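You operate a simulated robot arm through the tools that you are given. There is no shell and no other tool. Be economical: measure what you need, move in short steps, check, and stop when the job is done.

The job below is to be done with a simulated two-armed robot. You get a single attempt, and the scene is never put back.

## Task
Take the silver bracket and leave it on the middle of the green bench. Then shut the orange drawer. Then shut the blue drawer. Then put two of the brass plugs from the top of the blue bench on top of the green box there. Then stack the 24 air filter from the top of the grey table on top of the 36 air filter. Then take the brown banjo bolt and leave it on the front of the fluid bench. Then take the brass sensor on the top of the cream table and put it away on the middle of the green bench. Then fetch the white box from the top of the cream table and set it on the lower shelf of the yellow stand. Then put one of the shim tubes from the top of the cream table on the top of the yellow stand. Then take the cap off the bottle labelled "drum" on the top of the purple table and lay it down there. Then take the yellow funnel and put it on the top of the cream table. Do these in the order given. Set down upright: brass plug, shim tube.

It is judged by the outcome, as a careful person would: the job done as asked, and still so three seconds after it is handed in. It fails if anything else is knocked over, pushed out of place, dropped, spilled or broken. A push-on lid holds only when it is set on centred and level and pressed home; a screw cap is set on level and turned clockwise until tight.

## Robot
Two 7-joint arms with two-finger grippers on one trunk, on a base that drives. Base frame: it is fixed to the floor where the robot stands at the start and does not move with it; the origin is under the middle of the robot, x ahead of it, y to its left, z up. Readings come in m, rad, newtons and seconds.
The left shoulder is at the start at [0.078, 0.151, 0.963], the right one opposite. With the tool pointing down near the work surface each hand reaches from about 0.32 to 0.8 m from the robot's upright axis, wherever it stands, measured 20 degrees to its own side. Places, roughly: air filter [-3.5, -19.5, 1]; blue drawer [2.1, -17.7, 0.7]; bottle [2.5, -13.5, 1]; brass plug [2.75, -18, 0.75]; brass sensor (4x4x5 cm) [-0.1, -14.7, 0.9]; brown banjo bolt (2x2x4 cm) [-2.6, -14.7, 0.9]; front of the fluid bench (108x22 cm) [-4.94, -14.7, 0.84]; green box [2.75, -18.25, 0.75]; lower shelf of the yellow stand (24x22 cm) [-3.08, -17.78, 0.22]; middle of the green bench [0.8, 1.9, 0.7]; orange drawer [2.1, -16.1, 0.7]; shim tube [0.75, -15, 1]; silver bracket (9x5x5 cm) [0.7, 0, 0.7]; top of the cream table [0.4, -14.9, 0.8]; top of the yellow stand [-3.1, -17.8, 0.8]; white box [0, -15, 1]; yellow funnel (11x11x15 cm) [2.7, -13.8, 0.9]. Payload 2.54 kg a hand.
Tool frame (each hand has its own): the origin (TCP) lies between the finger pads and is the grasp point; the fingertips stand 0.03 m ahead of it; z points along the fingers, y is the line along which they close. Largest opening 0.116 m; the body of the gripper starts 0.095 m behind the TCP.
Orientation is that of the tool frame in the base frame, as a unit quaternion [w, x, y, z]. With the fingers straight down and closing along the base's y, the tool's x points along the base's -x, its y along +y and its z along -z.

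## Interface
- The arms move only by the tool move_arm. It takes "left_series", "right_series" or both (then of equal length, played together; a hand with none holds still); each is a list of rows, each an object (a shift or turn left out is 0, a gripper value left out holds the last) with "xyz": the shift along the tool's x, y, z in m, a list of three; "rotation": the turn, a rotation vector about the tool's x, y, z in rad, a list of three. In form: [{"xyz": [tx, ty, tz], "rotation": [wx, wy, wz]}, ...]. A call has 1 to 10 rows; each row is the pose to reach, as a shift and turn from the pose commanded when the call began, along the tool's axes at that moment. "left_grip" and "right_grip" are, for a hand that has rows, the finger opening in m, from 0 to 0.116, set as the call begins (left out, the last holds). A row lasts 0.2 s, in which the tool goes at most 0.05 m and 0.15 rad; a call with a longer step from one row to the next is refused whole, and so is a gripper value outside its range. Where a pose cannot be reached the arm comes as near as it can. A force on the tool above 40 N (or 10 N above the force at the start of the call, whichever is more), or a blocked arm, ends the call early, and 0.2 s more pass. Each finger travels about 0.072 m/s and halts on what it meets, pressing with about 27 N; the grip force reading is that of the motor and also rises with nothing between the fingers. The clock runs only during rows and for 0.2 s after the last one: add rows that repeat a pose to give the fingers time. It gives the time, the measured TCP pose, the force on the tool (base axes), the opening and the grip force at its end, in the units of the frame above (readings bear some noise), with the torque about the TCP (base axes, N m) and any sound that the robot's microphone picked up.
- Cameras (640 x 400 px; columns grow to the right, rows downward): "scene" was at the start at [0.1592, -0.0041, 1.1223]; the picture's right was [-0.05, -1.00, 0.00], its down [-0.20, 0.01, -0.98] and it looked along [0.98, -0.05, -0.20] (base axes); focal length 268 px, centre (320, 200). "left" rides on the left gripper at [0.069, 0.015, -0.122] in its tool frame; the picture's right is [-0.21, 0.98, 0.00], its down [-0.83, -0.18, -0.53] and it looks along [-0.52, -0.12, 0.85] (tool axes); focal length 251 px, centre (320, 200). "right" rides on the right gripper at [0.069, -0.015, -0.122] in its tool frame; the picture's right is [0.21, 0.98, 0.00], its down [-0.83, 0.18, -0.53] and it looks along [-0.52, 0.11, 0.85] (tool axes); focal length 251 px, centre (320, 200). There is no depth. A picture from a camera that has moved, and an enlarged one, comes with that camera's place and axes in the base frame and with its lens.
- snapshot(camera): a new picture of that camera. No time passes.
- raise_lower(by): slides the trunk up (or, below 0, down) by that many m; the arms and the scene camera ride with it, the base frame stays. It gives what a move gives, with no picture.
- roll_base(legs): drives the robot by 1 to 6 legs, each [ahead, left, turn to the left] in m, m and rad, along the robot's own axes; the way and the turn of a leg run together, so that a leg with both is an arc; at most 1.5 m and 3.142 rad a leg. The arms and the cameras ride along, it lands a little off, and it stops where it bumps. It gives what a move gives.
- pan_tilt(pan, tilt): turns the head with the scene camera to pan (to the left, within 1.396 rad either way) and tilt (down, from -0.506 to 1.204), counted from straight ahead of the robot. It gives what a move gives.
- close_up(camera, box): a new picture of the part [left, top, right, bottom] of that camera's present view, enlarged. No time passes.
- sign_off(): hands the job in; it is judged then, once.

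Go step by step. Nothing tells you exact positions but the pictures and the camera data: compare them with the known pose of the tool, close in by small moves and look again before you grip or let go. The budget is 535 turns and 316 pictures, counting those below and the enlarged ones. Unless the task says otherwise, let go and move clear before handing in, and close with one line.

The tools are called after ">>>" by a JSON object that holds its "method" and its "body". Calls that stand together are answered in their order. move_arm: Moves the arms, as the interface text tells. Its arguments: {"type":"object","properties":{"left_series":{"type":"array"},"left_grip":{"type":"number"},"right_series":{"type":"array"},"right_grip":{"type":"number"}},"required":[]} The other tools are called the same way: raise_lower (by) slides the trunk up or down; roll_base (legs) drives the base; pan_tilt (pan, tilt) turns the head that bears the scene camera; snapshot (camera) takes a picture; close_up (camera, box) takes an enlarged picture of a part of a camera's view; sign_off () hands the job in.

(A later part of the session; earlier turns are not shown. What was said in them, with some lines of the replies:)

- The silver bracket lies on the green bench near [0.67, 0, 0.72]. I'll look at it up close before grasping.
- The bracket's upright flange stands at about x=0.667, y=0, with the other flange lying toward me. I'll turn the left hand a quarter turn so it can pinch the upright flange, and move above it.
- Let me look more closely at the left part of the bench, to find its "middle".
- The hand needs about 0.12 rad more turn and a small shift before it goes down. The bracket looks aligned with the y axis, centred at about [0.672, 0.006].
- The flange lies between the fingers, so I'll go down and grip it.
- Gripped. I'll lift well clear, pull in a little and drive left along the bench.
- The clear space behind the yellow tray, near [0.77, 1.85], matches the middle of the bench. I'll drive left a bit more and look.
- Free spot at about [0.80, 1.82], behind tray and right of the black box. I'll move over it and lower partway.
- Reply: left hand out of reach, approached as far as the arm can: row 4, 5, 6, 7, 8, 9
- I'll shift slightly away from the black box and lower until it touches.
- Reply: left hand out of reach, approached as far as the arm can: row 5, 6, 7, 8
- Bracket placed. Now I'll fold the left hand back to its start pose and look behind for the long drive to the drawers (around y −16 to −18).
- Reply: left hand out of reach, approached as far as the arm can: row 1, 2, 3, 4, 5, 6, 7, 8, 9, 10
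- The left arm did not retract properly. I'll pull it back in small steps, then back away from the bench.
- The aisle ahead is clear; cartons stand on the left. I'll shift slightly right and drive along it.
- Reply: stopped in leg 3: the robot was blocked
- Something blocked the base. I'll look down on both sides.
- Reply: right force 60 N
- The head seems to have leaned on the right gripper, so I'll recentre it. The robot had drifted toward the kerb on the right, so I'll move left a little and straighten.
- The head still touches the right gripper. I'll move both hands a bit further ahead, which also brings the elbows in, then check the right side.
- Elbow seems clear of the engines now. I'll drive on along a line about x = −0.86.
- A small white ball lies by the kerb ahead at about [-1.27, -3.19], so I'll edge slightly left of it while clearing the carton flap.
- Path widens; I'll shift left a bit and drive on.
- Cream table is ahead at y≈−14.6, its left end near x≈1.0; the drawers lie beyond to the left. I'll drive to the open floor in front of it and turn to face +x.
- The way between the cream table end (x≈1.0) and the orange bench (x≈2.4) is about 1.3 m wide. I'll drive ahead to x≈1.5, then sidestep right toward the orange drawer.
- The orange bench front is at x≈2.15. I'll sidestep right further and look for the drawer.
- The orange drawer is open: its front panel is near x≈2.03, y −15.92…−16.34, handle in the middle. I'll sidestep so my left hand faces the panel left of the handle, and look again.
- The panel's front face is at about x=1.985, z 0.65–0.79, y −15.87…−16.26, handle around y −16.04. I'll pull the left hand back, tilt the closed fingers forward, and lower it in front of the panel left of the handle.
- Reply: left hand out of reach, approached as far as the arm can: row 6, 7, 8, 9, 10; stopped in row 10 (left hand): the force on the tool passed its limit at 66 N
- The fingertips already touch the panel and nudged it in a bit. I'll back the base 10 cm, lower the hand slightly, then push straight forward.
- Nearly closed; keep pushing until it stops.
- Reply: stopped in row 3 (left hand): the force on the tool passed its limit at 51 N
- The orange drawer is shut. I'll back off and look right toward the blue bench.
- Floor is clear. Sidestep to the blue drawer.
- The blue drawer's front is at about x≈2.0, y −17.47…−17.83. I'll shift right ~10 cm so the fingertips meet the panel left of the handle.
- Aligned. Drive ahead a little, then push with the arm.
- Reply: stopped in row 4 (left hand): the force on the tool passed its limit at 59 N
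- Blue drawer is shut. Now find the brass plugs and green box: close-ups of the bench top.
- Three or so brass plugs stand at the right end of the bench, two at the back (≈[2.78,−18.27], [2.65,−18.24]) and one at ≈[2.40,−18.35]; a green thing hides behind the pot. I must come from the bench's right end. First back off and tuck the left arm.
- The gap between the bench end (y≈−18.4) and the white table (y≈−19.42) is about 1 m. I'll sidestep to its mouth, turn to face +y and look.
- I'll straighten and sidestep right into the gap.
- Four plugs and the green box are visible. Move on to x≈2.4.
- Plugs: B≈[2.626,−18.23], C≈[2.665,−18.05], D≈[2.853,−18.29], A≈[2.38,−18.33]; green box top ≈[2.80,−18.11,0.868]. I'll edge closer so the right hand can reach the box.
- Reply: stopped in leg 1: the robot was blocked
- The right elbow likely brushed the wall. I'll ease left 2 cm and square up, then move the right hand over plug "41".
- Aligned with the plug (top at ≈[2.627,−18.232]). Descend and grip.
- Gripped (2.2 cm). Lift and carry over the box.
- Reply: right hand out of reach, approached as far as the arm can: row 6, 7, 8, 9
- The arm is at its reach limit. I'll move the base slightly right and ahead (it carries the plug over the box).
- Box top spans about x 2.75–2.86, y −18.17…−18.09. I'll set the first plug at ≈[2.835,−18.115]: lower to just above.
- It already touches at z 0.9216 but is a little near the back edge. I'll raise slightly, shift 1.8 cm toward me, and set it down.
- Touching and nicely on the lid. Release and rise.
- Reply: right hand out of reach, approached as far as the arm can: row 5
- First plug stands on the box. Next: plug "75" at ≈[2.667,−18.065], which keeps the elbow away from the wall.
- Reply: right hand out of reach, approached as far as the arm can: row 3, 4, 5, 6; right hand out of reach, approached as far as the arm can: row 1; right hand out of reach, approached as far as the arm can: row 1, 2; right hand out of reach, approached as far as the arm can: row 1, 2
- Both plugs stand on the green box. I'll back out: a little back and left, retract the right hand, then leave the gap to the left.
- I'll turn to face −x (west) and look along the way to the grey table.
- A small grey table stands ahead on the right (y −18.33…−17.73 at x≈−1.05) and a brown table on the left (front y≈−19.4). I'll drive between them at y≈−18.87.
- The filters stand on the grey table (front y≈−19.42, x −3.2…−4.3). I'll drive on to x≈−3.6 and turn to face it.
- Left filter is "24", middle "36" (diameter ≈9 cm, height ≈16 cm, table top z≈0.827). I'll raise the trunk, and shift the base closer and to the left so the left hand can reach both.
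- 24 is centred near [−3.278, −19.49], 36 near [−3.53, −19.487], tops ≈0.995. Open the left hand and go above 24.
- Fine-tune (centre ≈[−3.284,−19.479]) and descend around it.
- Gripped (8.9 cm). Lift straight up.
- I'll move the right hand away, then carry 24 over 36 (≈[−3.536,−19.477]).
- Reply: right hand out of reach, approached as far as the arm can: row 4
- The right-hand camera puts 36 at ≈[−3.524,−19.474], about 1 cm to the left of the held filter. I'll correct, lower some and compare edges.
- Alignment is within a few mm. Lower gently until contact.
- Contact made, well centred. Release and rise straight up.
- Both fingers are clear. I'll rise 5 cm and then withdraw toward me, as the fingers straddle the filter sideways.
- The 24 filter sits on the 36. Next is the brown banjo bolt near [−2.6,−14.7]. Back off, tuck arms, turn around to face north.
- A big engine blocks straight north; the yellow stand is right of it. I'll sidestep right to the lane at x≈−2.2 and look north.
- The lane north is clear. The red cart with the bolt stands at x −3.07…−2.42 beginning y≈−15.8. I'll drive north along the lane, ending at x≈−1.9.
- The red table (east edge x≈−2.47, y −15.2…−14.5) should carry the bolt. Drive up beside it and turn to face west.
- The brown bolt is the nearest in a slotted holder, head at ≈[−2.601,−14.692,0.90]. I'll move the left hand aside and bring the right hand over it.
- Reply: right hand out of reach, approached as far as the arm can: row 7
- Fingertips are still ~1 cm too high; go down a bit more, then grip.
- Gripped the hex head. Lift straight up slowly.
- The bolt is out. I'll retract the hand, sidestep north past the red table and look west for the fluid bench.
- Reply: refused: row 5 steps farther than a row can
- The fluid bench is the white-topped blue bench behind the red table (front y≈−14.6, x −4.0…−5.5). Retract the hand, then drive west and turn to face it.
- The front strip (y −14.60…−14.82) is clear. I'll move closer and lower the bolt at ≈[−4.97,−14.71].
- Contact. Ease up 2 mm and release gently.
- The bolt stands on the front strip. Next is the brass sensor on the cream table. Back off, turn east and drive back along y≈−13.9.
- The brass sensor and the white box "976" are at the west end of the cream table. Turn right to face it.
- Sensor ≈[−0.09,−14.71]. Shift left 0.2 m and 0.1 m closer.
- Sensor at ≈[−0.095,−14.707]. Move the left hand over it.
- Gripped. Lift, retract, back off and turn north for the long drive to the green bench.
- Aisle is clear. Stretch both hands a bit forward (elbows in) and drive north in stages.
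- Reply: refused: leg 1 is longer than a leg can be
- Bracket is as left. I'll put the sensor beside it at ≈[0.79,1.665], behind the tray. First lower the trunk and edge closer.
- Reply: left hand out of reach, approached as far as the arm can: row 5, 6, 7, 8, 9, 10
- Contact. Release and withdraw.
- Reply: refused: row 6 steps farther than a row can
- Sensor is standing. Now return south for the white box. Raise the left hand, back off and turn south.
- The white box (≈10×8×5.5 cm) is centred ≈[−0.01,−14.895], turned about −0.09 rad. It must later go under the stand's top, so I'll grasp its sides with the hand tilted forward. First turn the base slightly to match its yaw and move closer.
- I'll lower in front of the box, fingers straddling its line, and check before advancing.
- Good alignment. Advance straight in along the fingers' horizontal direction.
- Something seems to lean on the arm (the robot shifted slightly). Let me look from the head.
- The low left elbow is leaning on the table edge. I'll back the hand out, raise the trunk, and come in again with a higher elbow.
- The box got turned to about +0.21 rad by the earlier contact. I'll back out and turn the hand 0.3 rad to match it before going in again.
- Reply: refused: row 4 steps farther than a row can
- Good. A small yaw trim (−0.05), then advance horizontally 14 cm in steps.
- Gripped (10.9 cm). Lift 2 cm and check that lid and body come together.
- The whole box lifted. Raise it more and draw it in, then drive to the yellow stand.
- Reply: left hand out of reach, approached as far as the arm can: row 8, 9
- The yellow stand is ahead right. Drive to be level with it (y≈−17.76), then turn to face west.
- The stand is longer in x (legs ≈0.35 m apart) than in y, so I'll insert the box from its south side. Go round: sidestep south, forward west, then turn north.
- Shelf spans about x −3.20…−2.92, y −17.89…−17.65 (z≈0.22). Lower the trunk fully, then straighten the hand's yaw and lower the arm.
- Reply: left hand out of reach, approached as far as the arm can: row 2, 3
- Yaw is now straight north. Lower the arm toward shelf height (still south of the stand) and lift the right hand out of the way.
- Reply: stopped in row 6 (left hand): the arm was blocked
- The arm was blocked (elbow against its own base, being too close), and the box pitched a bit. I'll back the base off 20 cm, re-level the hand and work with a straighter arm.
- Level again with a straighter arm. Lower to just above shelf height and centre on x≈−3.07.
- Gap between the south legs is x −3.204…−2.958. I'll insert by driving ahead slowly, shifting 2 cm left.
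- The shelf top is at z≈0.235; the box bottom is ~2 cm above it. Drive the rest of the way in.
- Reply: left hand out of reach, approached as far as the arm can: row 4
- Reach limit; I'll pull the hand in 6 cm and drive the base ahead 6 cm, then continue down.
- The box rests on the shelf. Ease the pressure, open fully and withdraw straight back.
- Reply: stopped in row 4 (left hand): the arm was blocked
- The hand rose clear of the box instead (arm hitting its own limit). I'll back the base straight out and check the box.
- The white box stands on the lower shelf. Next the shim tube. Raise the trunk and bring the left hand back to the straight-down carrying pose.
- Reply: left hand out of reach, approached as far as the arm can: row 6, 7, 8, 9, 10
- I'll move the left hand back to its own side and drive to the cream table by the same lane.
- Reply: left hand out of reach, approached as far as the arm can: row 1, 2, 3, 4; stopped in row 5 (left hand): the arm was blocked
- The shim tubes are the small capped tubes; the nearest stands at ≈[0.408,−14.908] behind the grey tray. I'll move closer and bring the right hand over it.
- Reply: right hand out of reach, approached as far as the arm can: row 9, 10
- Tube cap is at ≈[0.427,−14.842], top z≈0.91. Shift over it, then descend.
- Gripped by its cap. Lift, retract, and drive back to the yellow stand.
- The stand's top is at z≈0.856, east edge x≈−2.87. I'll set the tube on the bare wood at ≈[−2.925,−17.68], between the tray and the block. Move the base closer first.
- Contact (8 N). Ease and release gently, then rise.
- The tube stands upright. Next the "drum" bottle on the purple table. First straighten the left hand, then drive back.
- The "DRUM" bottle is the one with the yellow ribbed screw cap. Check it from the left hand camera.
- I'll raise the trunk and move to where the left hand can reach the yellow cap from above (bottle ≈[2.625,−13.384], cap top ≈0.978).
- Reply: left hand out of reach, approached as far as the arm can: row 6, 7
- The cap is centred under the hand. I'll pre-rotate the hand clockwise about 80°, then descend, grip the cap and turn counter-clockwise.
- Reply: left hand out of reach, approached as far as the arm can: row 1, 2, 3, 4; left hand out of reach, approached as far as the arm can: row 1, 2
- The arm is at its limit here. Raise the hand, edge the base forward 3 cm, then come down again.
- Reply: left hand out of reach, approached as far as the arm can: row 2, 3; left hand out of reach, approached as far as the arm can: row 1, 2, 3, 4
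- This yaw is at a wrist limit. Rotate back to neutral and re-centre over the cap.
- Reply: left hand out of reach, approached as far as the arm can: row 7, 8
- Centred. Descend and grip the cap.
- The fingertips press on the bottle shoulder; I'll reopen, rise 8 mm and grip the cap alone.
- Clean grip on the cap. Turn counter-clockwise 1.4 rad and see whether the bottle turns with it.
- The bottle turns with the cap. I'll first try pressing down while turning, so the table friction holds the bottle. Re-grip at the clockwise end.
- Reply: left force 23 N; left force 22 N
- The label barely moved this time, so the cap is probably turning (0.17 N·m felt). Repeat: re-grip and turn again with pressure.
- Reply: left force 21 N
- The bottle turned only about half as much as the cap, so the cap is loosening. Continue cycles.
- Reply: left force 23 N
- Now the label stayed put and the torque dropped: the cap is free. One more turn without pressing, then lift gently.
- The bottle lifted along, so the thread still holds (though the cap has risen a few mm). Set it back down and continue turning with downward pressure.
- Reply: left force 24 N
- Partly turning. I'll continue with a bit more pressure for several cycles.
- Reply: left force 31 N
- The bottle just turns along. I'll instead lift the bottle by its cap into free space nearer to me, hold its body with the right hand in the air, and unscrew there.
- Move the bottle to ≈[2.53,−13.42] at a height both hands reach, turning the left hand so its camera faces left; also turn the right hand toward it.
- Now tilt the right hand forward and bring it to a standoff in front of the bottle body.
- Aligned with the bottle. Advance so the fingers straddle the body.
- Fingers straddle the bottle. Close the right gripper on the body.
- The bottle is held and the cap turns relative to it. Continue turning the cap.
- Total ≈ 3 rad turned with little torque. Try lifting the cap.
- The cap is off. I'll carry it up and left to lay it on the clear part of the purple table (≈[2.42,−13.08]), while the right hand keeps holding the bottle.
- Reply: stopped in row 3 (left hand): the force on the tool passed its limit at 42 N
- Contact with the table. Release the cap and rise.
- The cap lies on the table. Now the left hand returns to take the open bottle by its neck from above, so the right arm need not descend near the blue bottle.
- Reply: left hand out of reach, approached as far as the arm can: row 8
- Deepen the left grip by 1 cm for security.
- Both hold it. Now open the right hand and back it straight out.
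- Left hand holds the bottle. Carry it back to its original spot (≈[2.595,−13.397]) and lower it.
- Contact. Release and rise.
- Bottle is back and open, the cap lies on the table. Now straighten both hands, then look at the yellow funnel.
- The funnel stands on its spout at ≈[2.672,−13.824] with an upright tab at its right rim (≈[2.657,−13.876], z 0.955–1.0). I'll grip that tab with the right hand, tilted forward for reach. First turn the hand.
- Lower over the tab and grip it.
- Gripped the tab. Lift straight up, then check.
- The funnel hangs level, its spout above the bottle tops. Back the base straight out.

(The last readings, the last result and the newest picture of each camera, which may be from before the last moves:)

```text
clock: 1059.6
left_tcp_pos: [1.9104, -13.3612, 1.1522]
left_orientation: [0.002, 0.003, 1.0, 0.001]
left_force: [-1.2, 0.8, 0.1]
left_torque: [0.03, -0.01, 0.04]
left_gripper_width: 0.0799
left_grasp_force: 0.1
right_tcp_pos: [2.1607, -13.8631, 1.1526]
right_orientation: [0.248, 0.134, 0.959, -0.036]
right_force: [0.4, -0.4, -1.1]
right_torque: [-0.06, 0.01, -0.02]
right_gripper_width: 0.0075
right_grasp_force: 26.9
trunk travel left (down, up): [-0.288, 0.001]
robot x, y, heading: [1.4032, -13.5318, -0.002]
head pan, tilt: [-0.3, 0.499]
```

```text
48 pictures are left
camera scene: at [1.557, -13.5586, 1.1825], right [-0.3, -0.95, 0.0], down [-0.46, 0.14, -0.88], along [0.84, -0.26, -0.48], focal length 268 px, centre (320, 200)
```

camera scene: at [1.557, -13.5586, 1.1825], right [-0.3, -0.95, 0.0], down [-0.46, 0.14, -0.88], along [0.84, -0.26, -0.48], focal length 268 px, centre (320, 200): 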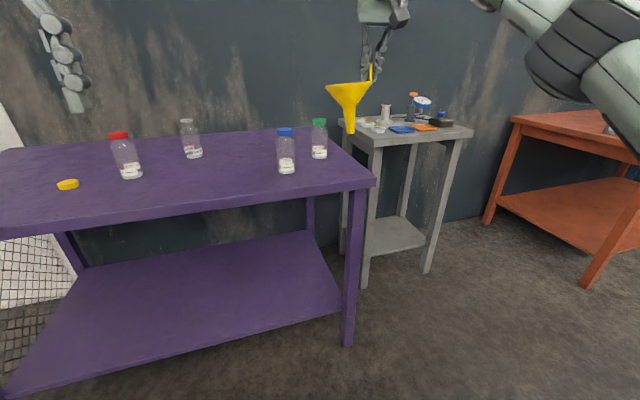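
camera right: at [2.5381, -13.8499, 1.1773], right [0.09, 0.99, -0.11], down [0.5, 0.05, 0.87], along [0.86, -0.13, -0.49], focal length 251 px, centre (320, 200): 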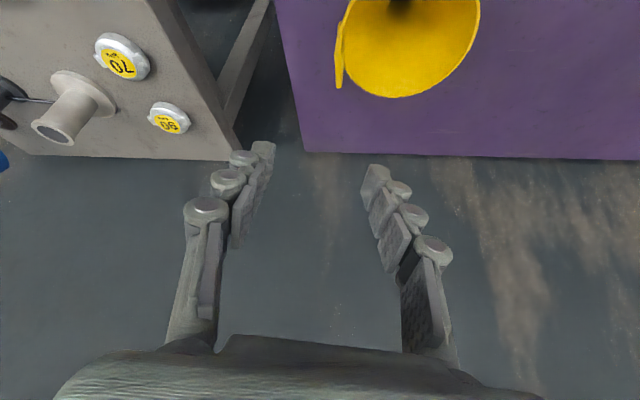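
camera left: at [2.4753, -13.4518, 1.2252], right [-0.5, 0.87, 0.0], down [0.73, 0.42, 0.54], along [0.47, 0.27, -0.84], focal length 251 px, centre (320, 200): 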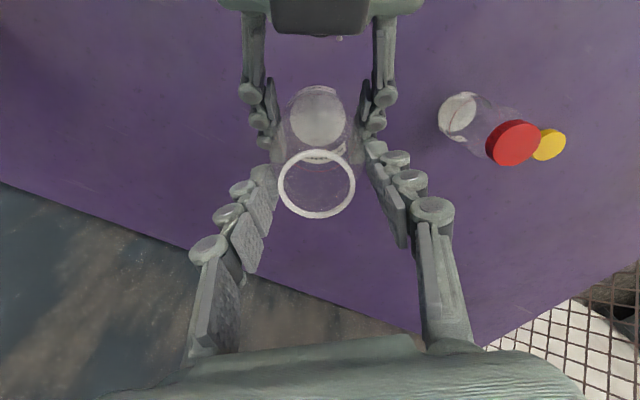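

All bottles stand. Turn south and sidestep along the front of the cream table to its free west end.

>>> {"method": "roll_base", "body": {"legs": [[-0.1, 0, 0], [0, 0, -1.57], [0, -0.6, 0], [0, -0.55, 0]]}}

>>> {"method": "pan_tilt", "body": {"pan": 0, "tilt": 0.5}}

>>> {"method": "snapshot", "body": {"camera": "scene"}}

```text
clock: 1075.9
left_tcp_pos: [0.3235, -14.0184, 1.1529]
left_orientation: [0.003, 0.714, 0.7, -0.002]
left_force: [0.1, -0.7, -0.7]
left_torque: [0.0, -0.01, -0.03]
left_gripper_width: 0.0799
left_grasp_force: 0.0
right_tcp_pos: [-0.1813, -14.2605, 1.1531]
right_orientation: [0.149, 0.778, 0.576, -0.202]
right_force: [0.6, -1.3, -0.7]
right_torque: [0.0, 0.04, 0.01]
right_gripper_width: 0.0061
right_grasp_force: 27.4
trunk travel left (down, up): [-0.288, 0.001]
robot x, y, heading: [0.162, -13.5125, -1.586]
head pan, tilt: [-0.3, 0.499]
```

```text
clock: 1076.7
left_tcp_pos: [0.3248, -14.0186, 1.1518]
left_orientation: [0.003, 0.714, 0.7, -0.001]
left_force: [0.1, 0.1, 0.2]
left_torque: [-0.01, 0.0, -0.02]
left_gripper_width: 0.0801
left_grasp_force: 0.1
right_tcp_pos: [-0.1821, -14.2607, 1.1532]
right_orientation: [0.148, 0.778, 0.577, -0.202]
right_force: [0.1, 0.7, -0.8]
right_torque: [0.01, 0.03, 0.06]
right_gripper_width: 0.006
right_grasp_force: 26.8
trunk travel left (down, up): [-0.288, 0.001]
robot x, y, heading: [0.1605, -13.5054, -1.588]
head pan, tilt: [0.0, 0.499]
```

```text
47 pictures are left
camera scene: at [0.1571, -13.6679, 1.1824], right [-1.0, 0.02, 0.0], down [0.01, 0.48, -0.88], along [-0.02, -0.88, -0.48], focal length 268 px, centre (320, 200)
```

scene: 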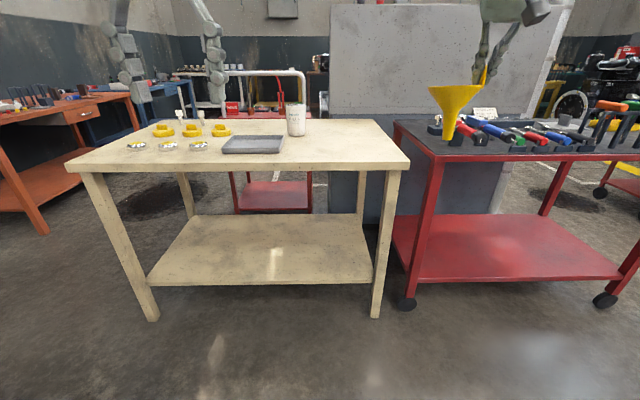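

The tab is slowly slipping in the grip, so place it soon: move over the free west end of the table.

>>> {"method": "roll_base", "body": {"legs": [[0.48, 0.16, 0.0]]}}

>>> {"method": "snapshot", "body": {"camera": "right"}}

>>> {"method": "snapshot", "body": {"camera": "scene"}}

```text
clock: 1079.7
left_tcp_pos: [0.4783, -14.5077, 1.1519]
left_orientation: [0.003, 0.713, 0.701, -0.003]
left_force: [-0.3, 0.2, -0.7]
left_torque: [0.03, 0.02, 0.0]
left_gripper_width: 0.08
left_grasp_force: 0.1
right_tcp_pos: [-0.0265, -14.75, 1.1521]
right_orientation: [0.148, 0.777, 0.578, -0.2]
right_force: [-0.2, -0.3, 0.0]
right_torque: [0.01, 0.02, -0.02]
right_gripper_width: 0.0059
right_grasp_force: 26.8
trunk travel left (down, up): [-0.288, 0.001]
robot x, y, heading: [0.3147, -13.9971, -1.586]
head pan, tilt: [0.0, 0.499]
```

```text
46 pictures are left
camera right: at [-0.0061, -14.6322, 1.2266], right [0.99, -0.1, -0.11], down [0.04, -0.5, 0.87], along [-0.14, -0.86, -0.49], focal length 251 px, centre (320, 200)
```

right: 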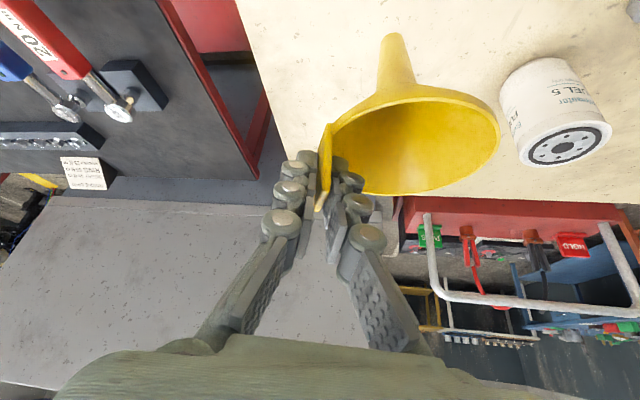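

```text
45 pictures are left
camera scene: at [0.3121, -14.1573, 1.1824], right [-1.0, 0.02, 0.0], down [0.01, 0.48, -0.88], along [-0.01, -0.88, -0.48], focal length 268 px, centre (320, 200)
```

scene: 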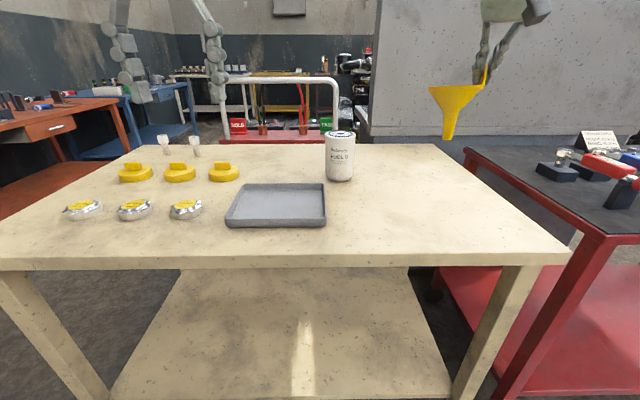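

>>> {"method": "move_arm", "body": {"right_series": [{"xyz": [0.0217, 0, 0.0394]}, {"xyz": [0.0434, 0, 0.0788]}, {"xyz": [0.0602, 0, 0.1094]}, {"xyz": [0.0675, 0, 0.1226]}, {"xyz": [0.0675, 0, 0.1226]}]}}

>>> {"method": "close_up", "body": {"camera": "scene", "box": [370, 60, 530, 220]}}

```text
clock: 1080.9
left_tcp_pos: [0.4796, -14.5064, 1.1517]
left_orientation: [0.003, 0.713, 0.701, -0.002]
left_force: [-0.3, -0.1, 0.1]
left_torque: [-0.03, 0.0, 0.05]
left_gripper_width: 0.08
left_grasp_force: 0.0
right_tcp_pos: [-0.0275, -14.7495, 1.0128]
right_orientation: [0.148, 0.777, 0.578, -0.202]
right_force: [-0.1, 0.5, -1.0]
right_torque: [0.0, 0.05, 0.02]
right_gripper_width: 0.0062
right_grasp_force: 27.3
trunk travel left (down, up): [-0.288, 0.001]
robot x, y, heading: [0.316, -14.0029, -1.587]
head pan, tilt: [0.0, 0.499]
```

```text
2.50 times, centred on (450, 140) of scene
camera zoom: at [0.312, -14.1569, 1.1825], right [-1.0, 0.02, 0.0], down [0.01, 0.48, -0.88], along [-0.01, -0.88, -0.48], focal length 671 px, centre (-5, 350)
```

zoom: 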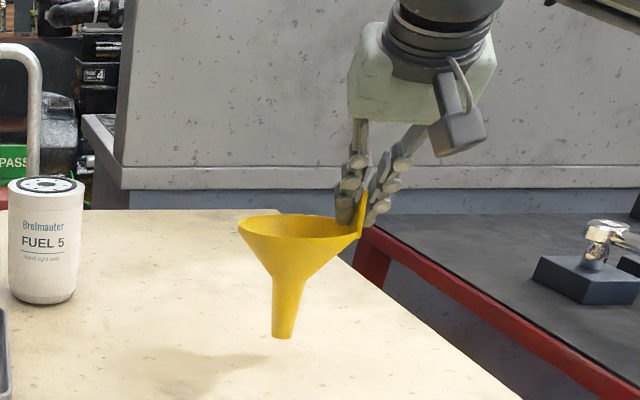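

The funnel hangs about 8° off upright sideways. I'll rotate the hand to level it before setting it down.

>>> {"method": "move_arm", "body": {"right_series": [{"xyz": [0, 0, 0], "rotation": [-0.058, 0.02, 0.032]}, {"xyz": [0, 0, 0], "rotation": [-0.117, 0.04, 0.0645]}, {"xyz": [0, 0, 0], "rotation": [-0.117, 0.04, 0.0645]}]}}

>>> {"method": "close_up", "body": {"camera": "scene", "box": [370, 60, 530, 220]}}

>>> {"method": "snapshot", "body": {"camera": "right"}}

```text
clock: 1081.7
left_tcp_pos: [0.4788, -14.5068, 1.1516]
left_orientation: [0.003, 0.713, 0.701, -0.001]
left_force: [0.1, -0.3, -0.8]
left_torque: [-0.01, 0.03, -0.02]
left_gripper_width: 0.0799
left_grasp_force: 0.1
right_tcp_pos: [-0.026, -14.7509, 1.0125]
right_orientation: [0.188, 0.789, 0.566, -0.147]
right_force: [0.1, -0.2, -1.1]
right_torque: [0.05, 0.05, 0.0]
right_gripper_width: 0.006
right_grasp_force: 27.5
trunk travel left (down, up): [-0.288, 0.001]
robot x, y, heading: [0.3186, -13.9961, -1.584]
head pan, tilt: [0.0, 0.499]
```

```text
2.50 times, centred on (450, 140) of scene
camera zoom: at [0.312, -14.1569, 1.1825], right [-1.0, 0.02, 0.0], down [0.01, 0.48, -0.88], along [-0.01, -0.88, -0.48], focal length 671 px, centre (-5, 350)
```

zoom: 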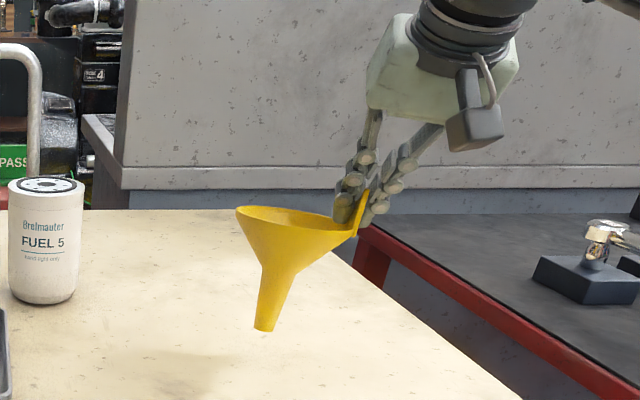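

```text
42 pictures are left
camera right: at [-0.0171, -14.6317, 1.0893], right [0.99, -0.1, 0.03], down [-0.08, -0.5, 0.86], along [-0.07, -0.86, -0.5], focal length 251 px, centre (320, 200)
```

right: 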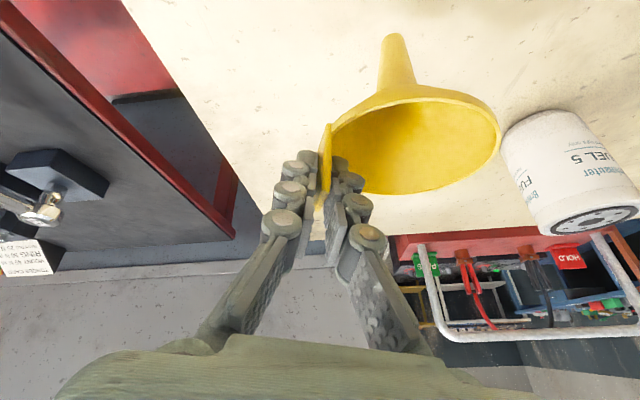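

Slightly over-corrected; trim back a little, then lower to contact.

>>> {"method": "move_arm", "body": {"right_series": [{"xyz": [0, 0, 0], "rotation": [0.033, -0.0115, -0.0184]}, {"xyz": [0.005, 0, 0.0088], "rotation": [0.033, -0.0115, -0.0184]}, {"xyz": [0.0075, 0, 0.013], "rotation": [0.033, -0.0115, -0.0184]}]}}

>>> {"method": "close_up", "body": {"camera": "scene", "box": [370, 60, 530, 220]}}

```text
clock: 1082.5
left_tcp_pos: [0.4784, -14.5075, 1.1517]
left_orientation: [0.003, 0.713, 0.701, -0.002]
left_force: [-0.7, 0.0, 0.8]
left_torque: [0.02, -0.02, 0.0]
left_gripper_width: 0.08
left_grasp_force: 0.1
right_tcp_pos: [-0.0248, -14.7522, 0.9977]
right_orientation: [0.178, 0.785, 0.57, -0.162]
right_force: [0.3, -0.5, -1.1]
right_torque: [0.01, 0.05, 0.01]
right_gripper_width: 0.0061
right_grasp_force: 26.4
trunk travel left (down, up): [-0.288, 0.001]
robot x, y, heading: [0.3173, -13.9971, -1.587]
head pan, tilt: [0.0, 0.499]
```

```text
2.50 times, centred on (450, 140) of scene
camera zoom: at [0.312, -14.1569, 1.1825], right [-1.0, 0.02, 0.0], down [0.01, 0.48, -0.88], along [-0.01, -0.88, -0.48], focal length 671 px, centre (-5, 350)
```

zoom: 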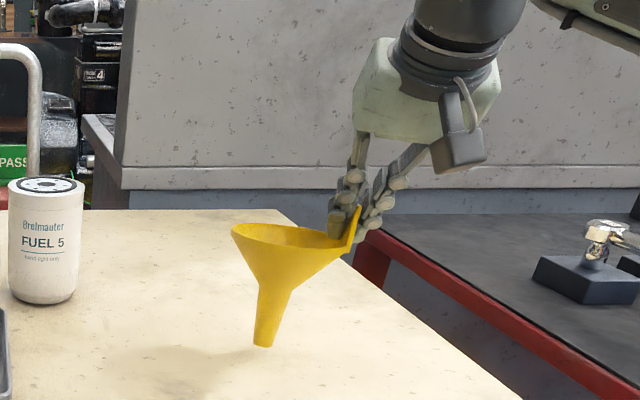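

>>> {"method": "move_arm", "body": {"right_series": [{"xyz": [0.0015, 0, 0.0026]}, {"xyz": [0.0029, 0, 0.0053]}, {"xyz": [0.0043, 0, 0.0079]}]}}

>>> {"method": "move_arm", "body": {"right_series": [{"xyz": [0.001, 0, 0.0018]}, {"xyz": [0.0019, 0, 0.0035]}, {"xyz": [0.0029, 0, 0.0053]}]}}

```text
clock: 1083.3
left_tcp_pos: [0.4773, -14.5072, 1.151]
left_orientation: [0.003, 0.713, 0.701, -0.002]
left_force: [0.0, -0.1, -0.2]
left_torque: [-0.01, 0.01, 0.0]
left_gripper_width: 0.0798
left_grasp_force: 0.1
right_tcp_pos: [-0.0242, -14.7511, 0.9894]
right_orientation: [0.177, 0.786, 0.57, -0.163]
right_force: [0.0, 0.1, -1.7]
right_torque: [0.03, 0.07, -0.02]
right_gripper_width: 0.0063
right_grasp_force: 26.7
trunk travel left (down, up): [-0.288, 0.001]
robot x, y, heading: [0.3187, -13.9939, -1.589]
head pan, tilt: [0.0, 0.499]
```

```text
clock: 1084.1
left_tcp_pos: [0.479, -14.5057, 1.1526]
left_orientation: [0.004, 0.713, 0.701, -0.003]
left_force: [0.5, 0.2, 0.5]
left_torque: [-0.01, -0.02, 0.02]
left_gripper_width: 0.0798
left_grasp_force: 0.0
right_tcp_pos: [-0.024, -14.7506, 0.9845]
right_orientation: [0.178, 0.786, 0.569, -0.163]
right_force: [-3.2, 1.0, 11.3]
right_torque: [0.02, -0.18, 0.01]
right_gripper_width: 0.0059
right_grasp_force: 26.7
trunk travel left (down, up): [-0.288, 0.001]
robot x, y, heading: [0.3165, -13.9948, -1.589]
head pan, tilt: [0.0, 0.499]
```

>>> {"method": "close_up", "body": {"camera": "scene", "box": [370, 60, 530, 220]}}

>>> {"method": "snapshot", "body": {"camera": "right"}}

```text
2.50 times, centred on (450, 140) of scene
camera zoom: at [0.3122, -14.1555, 1.1829], right [-1.0, 0.02, 0.0], down [0.01, 0.48, -0.88], along [-0.01, -0.88, -0.48], focal length 671 px, centre (-5, 350)
```

zoom: 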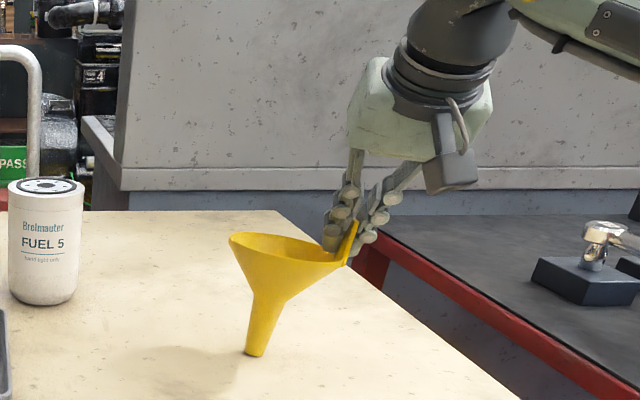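

```text
39 pictures are left
camera right: at [-0.0107, -14.6311, 1.0613], right [0.99, -0.1, -0.01], down [-0.05, -0.49, 0.87], along [-0.09, -0.86, -0.5], focal length 251 px, centre (320, 200)
```

right: 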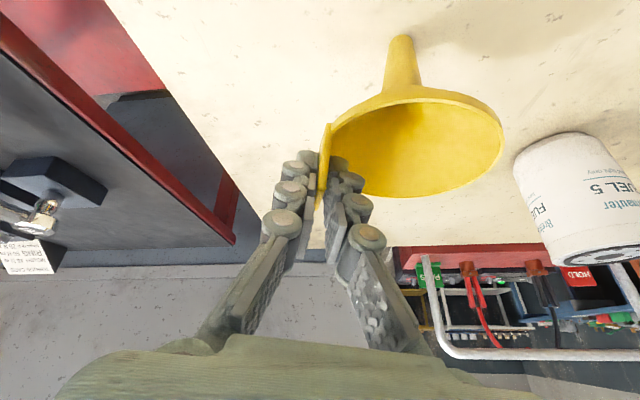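

It looks upright within a couple of degrees and touches the table. Ease the pressure and open just slightly.

>>> {"method": "move_arm", "body": {"right_series": [{"xyz": [-0.001, 0, -0.0018]}, {"xyz": [-0.001, 0, -0.0018]}]}}

>>> {"method": "move_arm", "body": {"right_grip": 0.02, "right_series": [{"xyz": [0, 0, 0]}, {"xyz": [0, 0, 0]}, {"xyz": [0, 0, 0]}]}}

>>> {"method": "close_up", "body": {"camera": "scene", "box": [370, 60, 530, 220]}}

```text
clock: 1084.7
left_tcp_pos: [0.478, -14.5055, 1.1527]
left_orientation: [0.003, 0.713, 0.701, -0.002]
left_force: [0.3, -0.3, 0.5]
left_torque: [-0.01, -0.02, 0.01]
left_gripper_width: 0.0801
left_grasp_force: 0.1
right_tcp_pos: [-0.0238, -14.7508, 0.987]
right_orientation: [0.178, 0.786, 0.569, -0.163]
right_force: [-3.2, -2.5, 8.5]
right_torque: [-0.29, -0.11, -0.08]
right_gripper_width: 0.006
right_grasp_force: 27.2
trunk travel left (down, up): [-0.288, 0.001]
robot x, y, heading: [0.3183, -14.0014, -1.588]
head pan, tilt: [0.0, 0.499]
```

```text
clock: 1085.5
left_tcp_pos: [0.479, -14.5067, 1.1515]
left_orientation: [0.004, 0.713, 0.701, -0.002]
left_force: [0.3, -0.1, 0.3]
left_torque: [0.0, -0.01, 0.03]
left_gripper_width: 0.0798
left_grasp_force: 0.1
right_tcp_pos: [-0.0228, -14.7513, 0.9841]
right_orientation: [0.177, 0.786, 0.569, -0.162]
right_force: [0.1, 0.4, -0.6]
right_torque: [0.0, 0.0, 0.02]
right_gripper_width: 0.0201
right_grasp_force: 0.1
trunk travel left (down, up): [-0.288, 0.001]
robot x, y, heading: [0.3163, -13.9972, -1.587]
head pan, tilt: [0.0, 0.499]
```

```text
2.50 times, centred on (450, 140) of scene
camera zoom: at [0.312, -14.1568, 1.1825], right [-1.0, 0.02, 0.0], down [0.01, 0.48, -0.88], along [-0.01, -0.88, -0.48], focal length 671 px, centre (-5, 350)
```

zoom: 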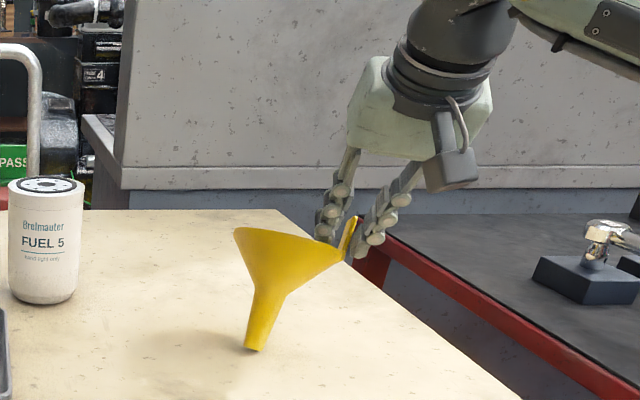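

It starts to lean, so I'll re-grip the tab at once.

>>> {"method": "move_arm", "body": {"right_grip": 0.0, "right_series": [{"xyz": [0, 0, 0]}, {"xyz": [0, 0, 0]}, {"xyz": [0, 0, 0]}]}}

>>> {"method": "snapshot", "body": {"camera": "right"}}

>>> {"method": "close_up", "body": {"camera": "scene", "box": [370, 60, 530, 220]}}

```text
clock: 1086.3
left_tcp_pos: [0.4794, -14.5066, 1.1508]
left_orientation: [0.003, 0.713, 0.701, -0.003]
left_force: [-0.2, 0.0, 0.5]
left_torque: [-0.01, 0.04, 0.02]
left_gripper_width: 0.08
left_grasp_force: 0.1
right_tcp_pos: [-0.0244, -14.7514, 0.9854]
right_orientation: [0.176, 0.786, 0.57, -0.162]
right_force: [0.2, 0.1, 1.6]
right_torque: [0.08, -0.02, 0.0]
right_gripper_width: 0.0075
right_grasp_force: 27.3
trunk travel left (down, up): [-0.288, 0.001]
robot x, y, heading: [0.3197, -13.9957, -1.589]
head pan, tilt: [0.0, 0.499]
```

```text
37 pictures are left
camera right: at [-0.0106, -14.6319, 1.0614], right [0.99, -0.1, -0.01], down [-0.04, -0.5, 0.87], along [-0.09, -0.86, -0.5], focal length 251 px, centre (320, 200)
```

right: 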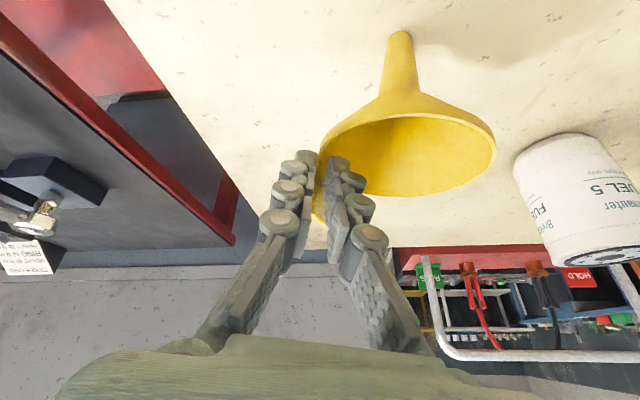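

```text
2.50 times, centred on (450, 140) of scene
camera zoom: at [0.312, -14.1566, 1.1825], right [-1.0, 0.02, 0.0], down [0.01, 0.48, -0.88], along [-0.01, -0.88, -0.48], focal length 671 px, centre (-5, 350)
```

zoom: 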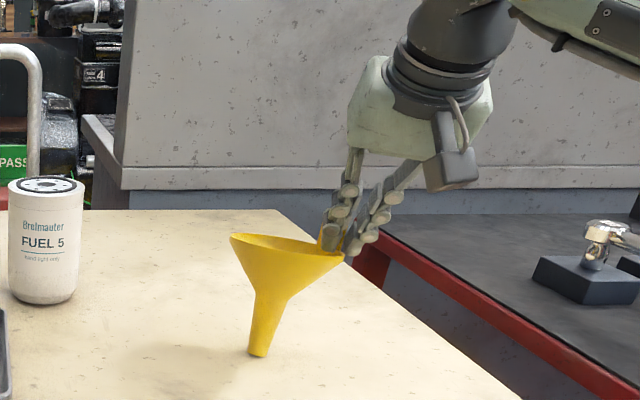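

Re-gripped. The rim shows it also leans away from me (~9°). I'll lift slightly, pitch it back upright, and check.

>>> {"method": "move_arm", "body": {"right_series": [{"xyz": [-0.0058, 0, -0.0105]}, {"xyz": [-0.0058, 0, -0.0105], "rotation": [0, -0.08, 0]}, {"xyz": [-0.0058, 0, -0.0105], "rotation": [0, -0.165, 0]}, {"xyz": [-0.0058, 0, -0.0105], "rotation": [0, -0.165, 0]}]}}

>>> {"method": "close_up", "body": {"camera": "scene", "box": [400, 100, 500, 200]}}

```text
clock: 1087.3
left_tcp_pos: [0.479, -14.5076, 1.1516]
left_orientation: [0.003, 0.713, 0.701, -0.003]
left_force: [0.1, -0.3, 0.6]
left_torque: [-0.03, 0.01, 0.01]
left_gripper_width: 0.0799
left_grasp_force: 0.0
right_tcp_pos: [-0.0259, -14.7509, 0.997]
right_orientation: [0.224, 0.77, 0.552, -0.228]
right_force: [0.0, 0.0, -0.6]
right_torque: [0.01, 0.02, -0.02]
right_gripper_width: 0.0075
right_grasp_force: 26.8
trunk travel left (down, up): [-0.288, 0.001]
robot x, y, heading: [0.3152, -13.9999, -1.589]
head pan, tilt: [0.0, 0.499]
```

```text
4.00 times, centred on (450, 150) of scene
camera zoom: at [0.312, -14.157, 1.1824], right [-1.0, 0.02, 0.0], down [0.01, 0.48, -0.88], along [-0.01, -0.88, -0.48], focal length 1074 px, centre (-200, 400)
```

zoom: 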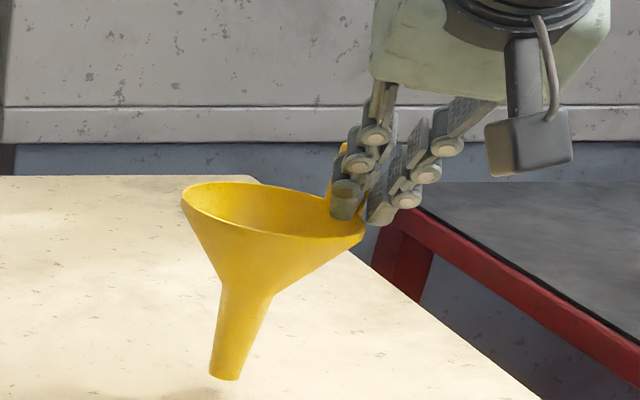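

Now the rim and spout match an upright funnel. Lower to contact.

>>> {"method": "move_arm", "body": {"right_series": [{"xyz": [0.0036, 0, 0.0048]}, {"xyz": [0.006, 0, 0.008]}, {"xyz": [0.0072, 0, 0.0096]}]}}

>>> {"method": "close_up", "body": {"camera": "scene", "box": [400, 100, 500, 200]}}

```text
clock: 1088.1
left_tcp_pos: [0.4798, -14.5064, 1.1517]
left_orientation: [0.004, 0.714, 0.7, -0.001]
left_force: [0.5, 0.3, -0.6]
left_torque: [-0.04, -0.01, 0.02]
left_gripper_width: 0.0802
left_grasp_force: 0.1
right_tcp_pos: [-0.0239, -14.7515, 0.9853]
right_orientation: [0.224, 0.77, 0.553, -0.227]
right_force: [-1.0, 0.7, 1.3]
right_torque: [0.05, 0.01, -0.01]
right_gripper_width: 0.0077
right_grasp_force: 26.8
trunk travel left (down, up): [-0.288, 0.001]
robot x, y, heading: [0.3177, -13.998, -1.584]
head pan, tilt: [0.0, 0.499]
```

```text
4.00 times, centred on (450, 150) of scene
camera zoom: at [0.312, -14.1567, 1.1825], right [-1.0, 0.02, 0.0], down [0.01, 0.48, -0.88], along [-0.01, -0.88, -0.48], focal length 1074 px, centre (-200, 400)
```

zoom: 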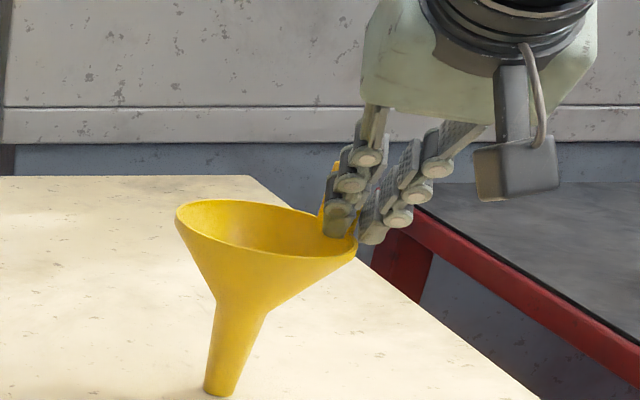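

Touching. Press 1 mm so the spout sits flat, then open slightly and watch.

>>> {"method": "move_arm", "body": {"right_series": [{"xyz": [0.0012, 0, 0.0016]}, {"xyz": [0.0012, 0, 0.0016]}]}}

>>> {"method": "move_arm", "body": {"right_grip": 0.014, "right_series": [{"xyz": [0, 0, 0]}, {"xyz": [0, 0, 0]}]}}

>>> {"method": "close_up", "body": {"camera": "scene", "box": [400, 100, 500, 200]}}

```text
clock: 1088.7
left_tcp_pos: [0.4798, -14.5071, 1.1521]
left_orientation: [0.004, 0.713, 0.701, -0.002]
left_force: [-0.3, 0.0, 0.0]
left_torque: [-0.01, -0.03, -0.01]
left_gripper_width: 0.0799
left_grasp_force: 0.1
right_tcp_pos: [-0.024, -14.7513, 0.9855]
right_orientation: [0.226, 0.769, 0.553, -0.228]
right_force: [-1.5, 1.3, 7.5]
right_torque: [0.01, -0.16, 0.06]
right_gripper_width: 0.0074
right_grasp_force: 27.1
trunk travel left (down, up): [-0.288, 0.001]
robot x, y, heading: [0.319, -13.9955, -1.588]
head pan, tilt: [0.0, 0.499]
```

```text
clock: 1089.3
left_tcp_pos: [0.4793, -14.5079, 1.1511]
left_orientation: [0.003, 0.714, 0.7, -0.002]
left_force: [-0.7, 0.6, 0.6]
left_torque: [0.03, -0.02, 0.0]
left_gripper_width: 0.0799
left_grasp_force: 0.1
right_tcp_pos: [-0.0232, -14.7514, 0.9836]
right_orientation: [0.223, 0.77, 0.553, -0.226]
right_force: [0.8, 0.3, -0.8]
right_torque: [0.0, 0.02, 0.0]
right_gripper_width: 0.0139
right_grasp_force: 0.0
trunk travel left (down, up): [-0.288, 0.001]
robot x, y, heading: [0.3177, -13.9988, -1.586]
head pan, tilt: [0.0, 0.499]
```

```text
4.00 times, centred on (450, 150) of scene
camera zoom: at [0.312, -14.1569, 1.1824], right [-1.0, 0.02, 0.0], down [0.01, 0.48, -0.88], along [-0.01, -0.88, -0.48], focal length 1074 px, centre (-200, 400)
```

zoom: 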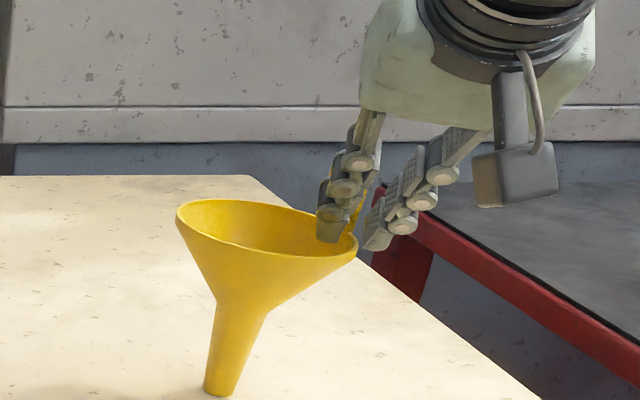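

It stands free now. Open a bit more, wait, and check once more before lifting away.

>>> {"method": "move_arm", "body": {"right_grip": 0.03, "right_series": [{"xyz": [0, 0, 0]}, {"xyz": [0, 0, 0]}, {"xyz": [0, 0, 0]}, {"xyz": [0, 0, 0]}, {"xyz": [0, 0, 0]}, {"xyz": [0, 0, 0]}]}}

>>> {"method": "close_up", "body": {"camera": "scene", "box": [400, 100, 500, 200]}}

```text
clock: 1090.7
left_tcp_pos: [0.4789, -14.5076, 1.1518]
left_orientation: [0.003, 0.713, 0.701, -0.001]
left_force: [0.2, -0.2, 0.5]
left_torque: [0.0, -0.02, 0.01]
left_gripper_width: 0.0798
left_grasp_force: 0.0
right_tcp_pos: [-0.0235, -14.7519, 0.9831]
right_orientation: [0.224, 0.769, 0.554, -0.227]
right_force: [0.6, 0.1, -0.3]
right_torque: [-0.01, 0.0, 0.01]
right_gripper_width: 0.0303
right_grasp_force: 0.1
trunk travel left (down, up): [-0.288, 0.001]
robot x, y, heading: [0.318, -13.9971, -1.588]
head pan, tilt: [0.0, 0.499]
```

```text
4.00 times, centred on (450, 150) of scene
camera zoom: at [0.312, -14.1568, 1.1825], right [-1.0, 0.02, 0.0], down [0.01, 0.48, -0.88], along [-0.01, -0.88, -0.48], focal length 1074 px, centre (-200, 400)
```

zoom: 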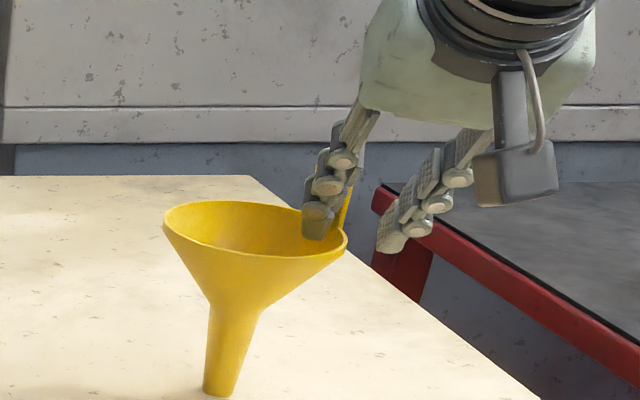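

>>> {"method": "close_up", "body": {"camera": "right", "box": [230, 40, 530, 270]}}

```text
1.74 times, centred on (380, 155) of right
camera zoom: at [-0.0061, -14.6221, 1.0392], right [0.99, -0.12, -0.04], down [-0.01, -0.35, 0.94], along [-0.13, -0.93, -0.35], focal length 437 px, centre (216, 278)
```

zoom: 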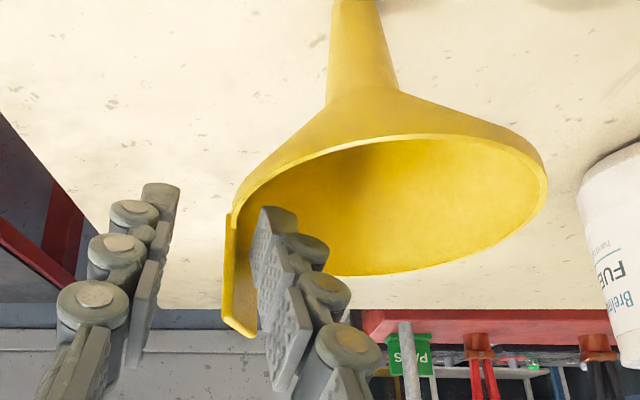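

The tab has shifted against the inner finger. I'll narrow the opening to guide it upright again, then slide the hand straight up off the tab.

>>> {"method": "move_arm", "body": {"right_grip": 0.0125, "right_series": [{"xyz": [0, 0, 0]}, {"xyz": [0, 0, 0]}, {"xyz": [0, 0, 0]}]}}

>>> {"method": "close_up", "body": {"camera": "scene", "box": [400, 100, 500, 200]}}

```text
clock: 1091.5
left_tcp_pos: [0.4792, -14.5067, 1.1521]
left_orientation: [0.004, 0.713, 0.701, -0.002]
left_force: [0.1, 0.6, 0.2]
left_torque: [0.0, 0.01, -0.01]
left_gripper_width: 0.08
left_grasp_force: 0.1
right_tcp_pos: [-0.0239, -14.7516, 0.9825]
right_orientation: [0.224, 0.77, 0.553, -0.227]
right_force: [0.2, 0.1, 0.3]
right_torque: [0.01, 0.02, 0.01]
right_gripper_width: 0.0126
right_grasp_force: 0.1
trunk travel left (down, up): [-0.288, 0.001]
robot x, y, heading: [0.3167, -13.995, -1.584]
head pan, tilt: [0.0, 0.499]
```

```text
4.00 times, centred on (450, 150) of scene
camera zoom: at [0.312, -14.1568, 1.1825], right [-1.0, 0.02, 0.0], down [0.01, 0.48, -0.88], along [-0.01, -0.88, -0.48], focal length 1074 px, centre (-200, 400)
```

zoom: 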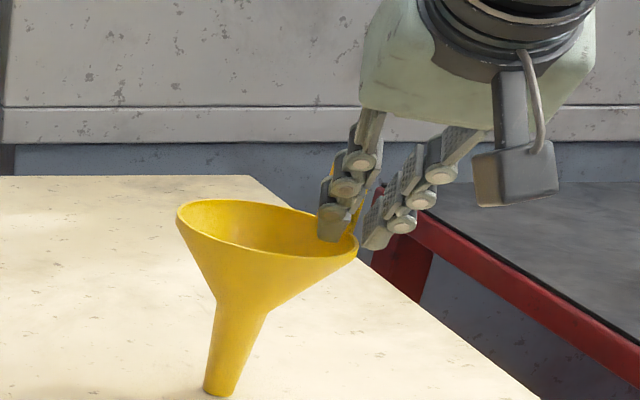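

Shift the hand 4 mm so the guided position is truly upright, then slide straight up.

>>> {"method": "move_arm", "body": {"right_series": [{"xyz": [0, 0.002, 0]}, {"xyz": [0, 0.004, 0]}, {"xyz": [0, 0.004, 0]}]}}

>>> {"method": "close_up", "body": {"camera": "scene", "box": [400, 100, 500, 200]}}

```text
clock: 1092.3
left_tcp_pos: [0.4791, -14.5077, 1.1525]
left_orientation: [0.003, 0.713, 0.701, -0.001]
left_force: [0.7, 0.7, 0.0]
left_torque: [0.0, 0.0, -0.03]
left_gripper_width: 0.0801
left_grasp_force: 0.1
right_tcp_pos: [-0.0197, -14.7514, 0.9836]
right_orientation: [0.223, 0.77, 0.553, -0.227]
right_force: [-0.9, 0.9, 0.0]
right_torque: [0.0, -0.01, 0.01]
right_gripper_width: 0.0124
right_grasp_force: 0.1
trunk travel left (down, up): [-0.288, 0.001]
robot x, y, heading: [0.3174, -13.9985, -1.588]
head pan, tilt: [0.0, 0.499]
```

```text
4.00 times, centred on (450, 150) of scene
camera zoom: at [0.312, -14.1568, 1.1825], right [-1.0, 0.02, 0.0], down [0.01, 0.48, -0.88], along [-0.01, -0.88, -0.48], focal length 1074 px, centre (-200, 400)
```

zoom: 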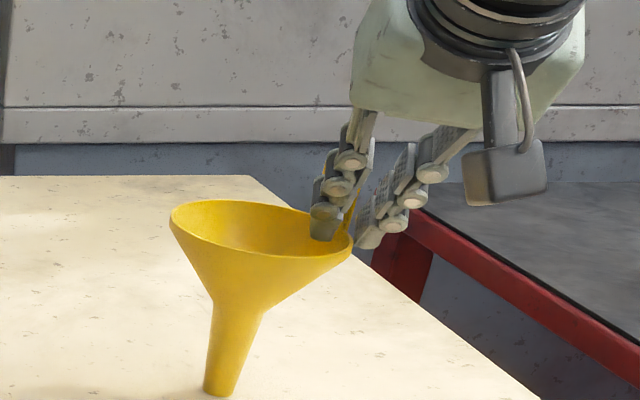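

Upright. Slide straight up in small steps.

>>> {"method": "move_arm", "body": {"right_series": [{"xyz": [-0.006, 0, -0.008]}, {"xyz": [-0.012, 0, -0.016]}, {"xyz": [-0.018, 0, -0.024]}, {"xyz": [-0.024, 0, -0.032]}, {"xyz": [-0.036, 0, -0.048]}, {"xyz": [-0.054, 0, -0.072]}, {"xyz": [-0.072, 0, -0.096]}]}}

>>> {"method": "snapshot", "body": {"camera": "scene"}}

```text
clock: 1093.9
left_tcp_pos: [0.4783, -14.5072, 1.1512]
left_orientation: [0.003, 0.713, 0.701, -0.002]
left_force: [-0.5, -0.2, 0.2]
left_torque: [-0.02, -0.01, 0.02]
left_gripper_width: 0.0802
left_grasp_force: 0.0
right_tcp_pos: [-0.0302, -14.7487, 1.104]
right_orientation: [0.223, 0.77, 0.553, -0.226]
right_force: [0.3, 0.8, 0.5]
right_torque: [0.05, 0.01, 0.04]
right_gripper_width: 0.0125
right_grasp_force: 0.1
trunk travel left (down, up): [-0.288, 0.001]
robot x, y, heading: [0.315, -13.9998, -1.582]
head pan, tilt: [0.0, 0.499]
```

```text
28 pictures are left
camera scene: at [0.3122, -14.1565, 1.1825], right [-1.0, 0.02, 0.0], down [0.01, 0.48, -0.88], along [-0.01, -0.88, -0.48], focal length 268 px, centre (320, 200)
```

scene: 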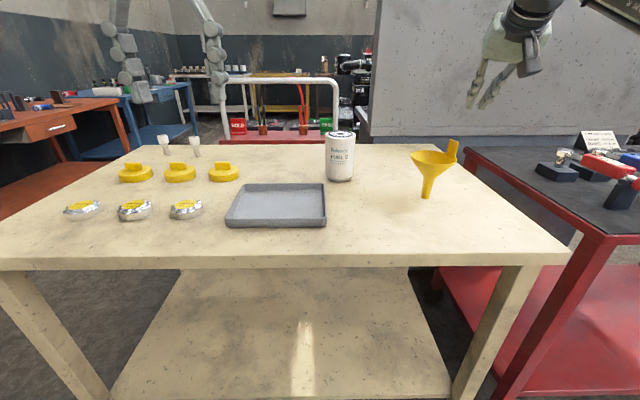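

The funnel stands on its own. Back away and check that it stays.

>>> {"method": "roll_base", "body": {"legs": [[-0.3, 0, 0]]}}

>>> {"method": "move_arm", "body": {"right_series": [{"xyz": [0, 0, 0]}, {"xyz": [0, 0, 0]}, {"xyz": [0, 0, 0]}, {"xyz": [0, 0, 0]}, {"xyz": [0, 0, 0]}, {"xyz": [0, 0, 0]}, {"xyz": [0, 0, 0]}, {"xyz": [0, 0, 0]}]}}

>>> {"method": "snapshot", "body": {"camera": "scene"}}

```text
clock: 1095.9
left_tcp_pos: [0.4844, -14.2053, 1.1526]
left_orientation: [0.003, 0.712, 0.702, -0.002]
left_force: [0.5, -0.4, 0.2]
left_torque: [-0.06, 0.0, -0.02]
left_gripper_width: 0.0802
left_grasp_force: 0.1
right_tcp_pos: [-0.0247, -14.4489, 1.1028]
right_orientation: [0.224, 0.769, 0.554, -0.226]
right_force: [-0.6, 0.5, 0.0]
right_torque: [-0.04, -0.01, 0.0]
right_gripper_width: 0.0125
right_grasp_force: 0.1
trunk travel left (down, up): [-0.288, 0.001]
robot x, y, heading: [0.3185, -13.6947, -1.583]
head pan, tilt: [0.0, 0.499]
```

```text
clock: 1097.7
left_tcp_pos: [0.4845, -14.2057, 1.1516]
left_orientation: [0.003, 0.712, 0.702, -0.002]
left_force: [0.8, 0.0, 0.0]
left_torque: [-0.01, 0.03, -0.01]
left_gripper_width: 0.0799
left_grasp_force: 0.1
right_tcp_pos: [-0.0247, -14.4495, 1.1045]
right_orientation: [0.224, 0.769, 0.554, -0.226]
right_force: [0.9, -0.2, 1.0]
right_torque: [0.07, -0.03, -0.02]
right_gripper_width: 0.0126
right_grasp_force: 0.0
trunk travel left (down, up): [-0.288, 0.001]
robot x, y, heading: [0.3193, -13.6977, -1.587]
head pan, tilt: [0.0, 0.499]
```

```text
27 pictures are left
camera scene: at [0.3166, -13.8553, 1.1825], right [-1.0, 0.01, 0.0], down [0.01, 0.48, -0.88], along [-0.01, -0.88, -0.48], focal length 268 px, centre (320, 200)
```

scene: 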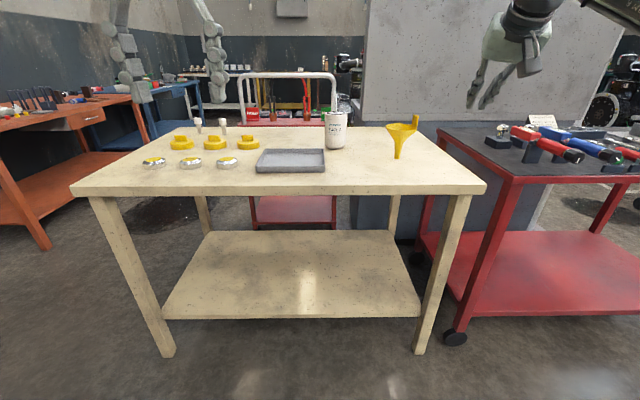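

The funnel is standing steadily on the cream table, both hands are clear and every step is done, so I'm handing in.

>>> {"method": "sign_off", "body": {}}

```text
The job is handed in.
```

All eleven steps were done in the order given and the job is handed in, with the funnel the last thing seen standing on the cream table. I did not go back to re-check the earlier placements before handing in.
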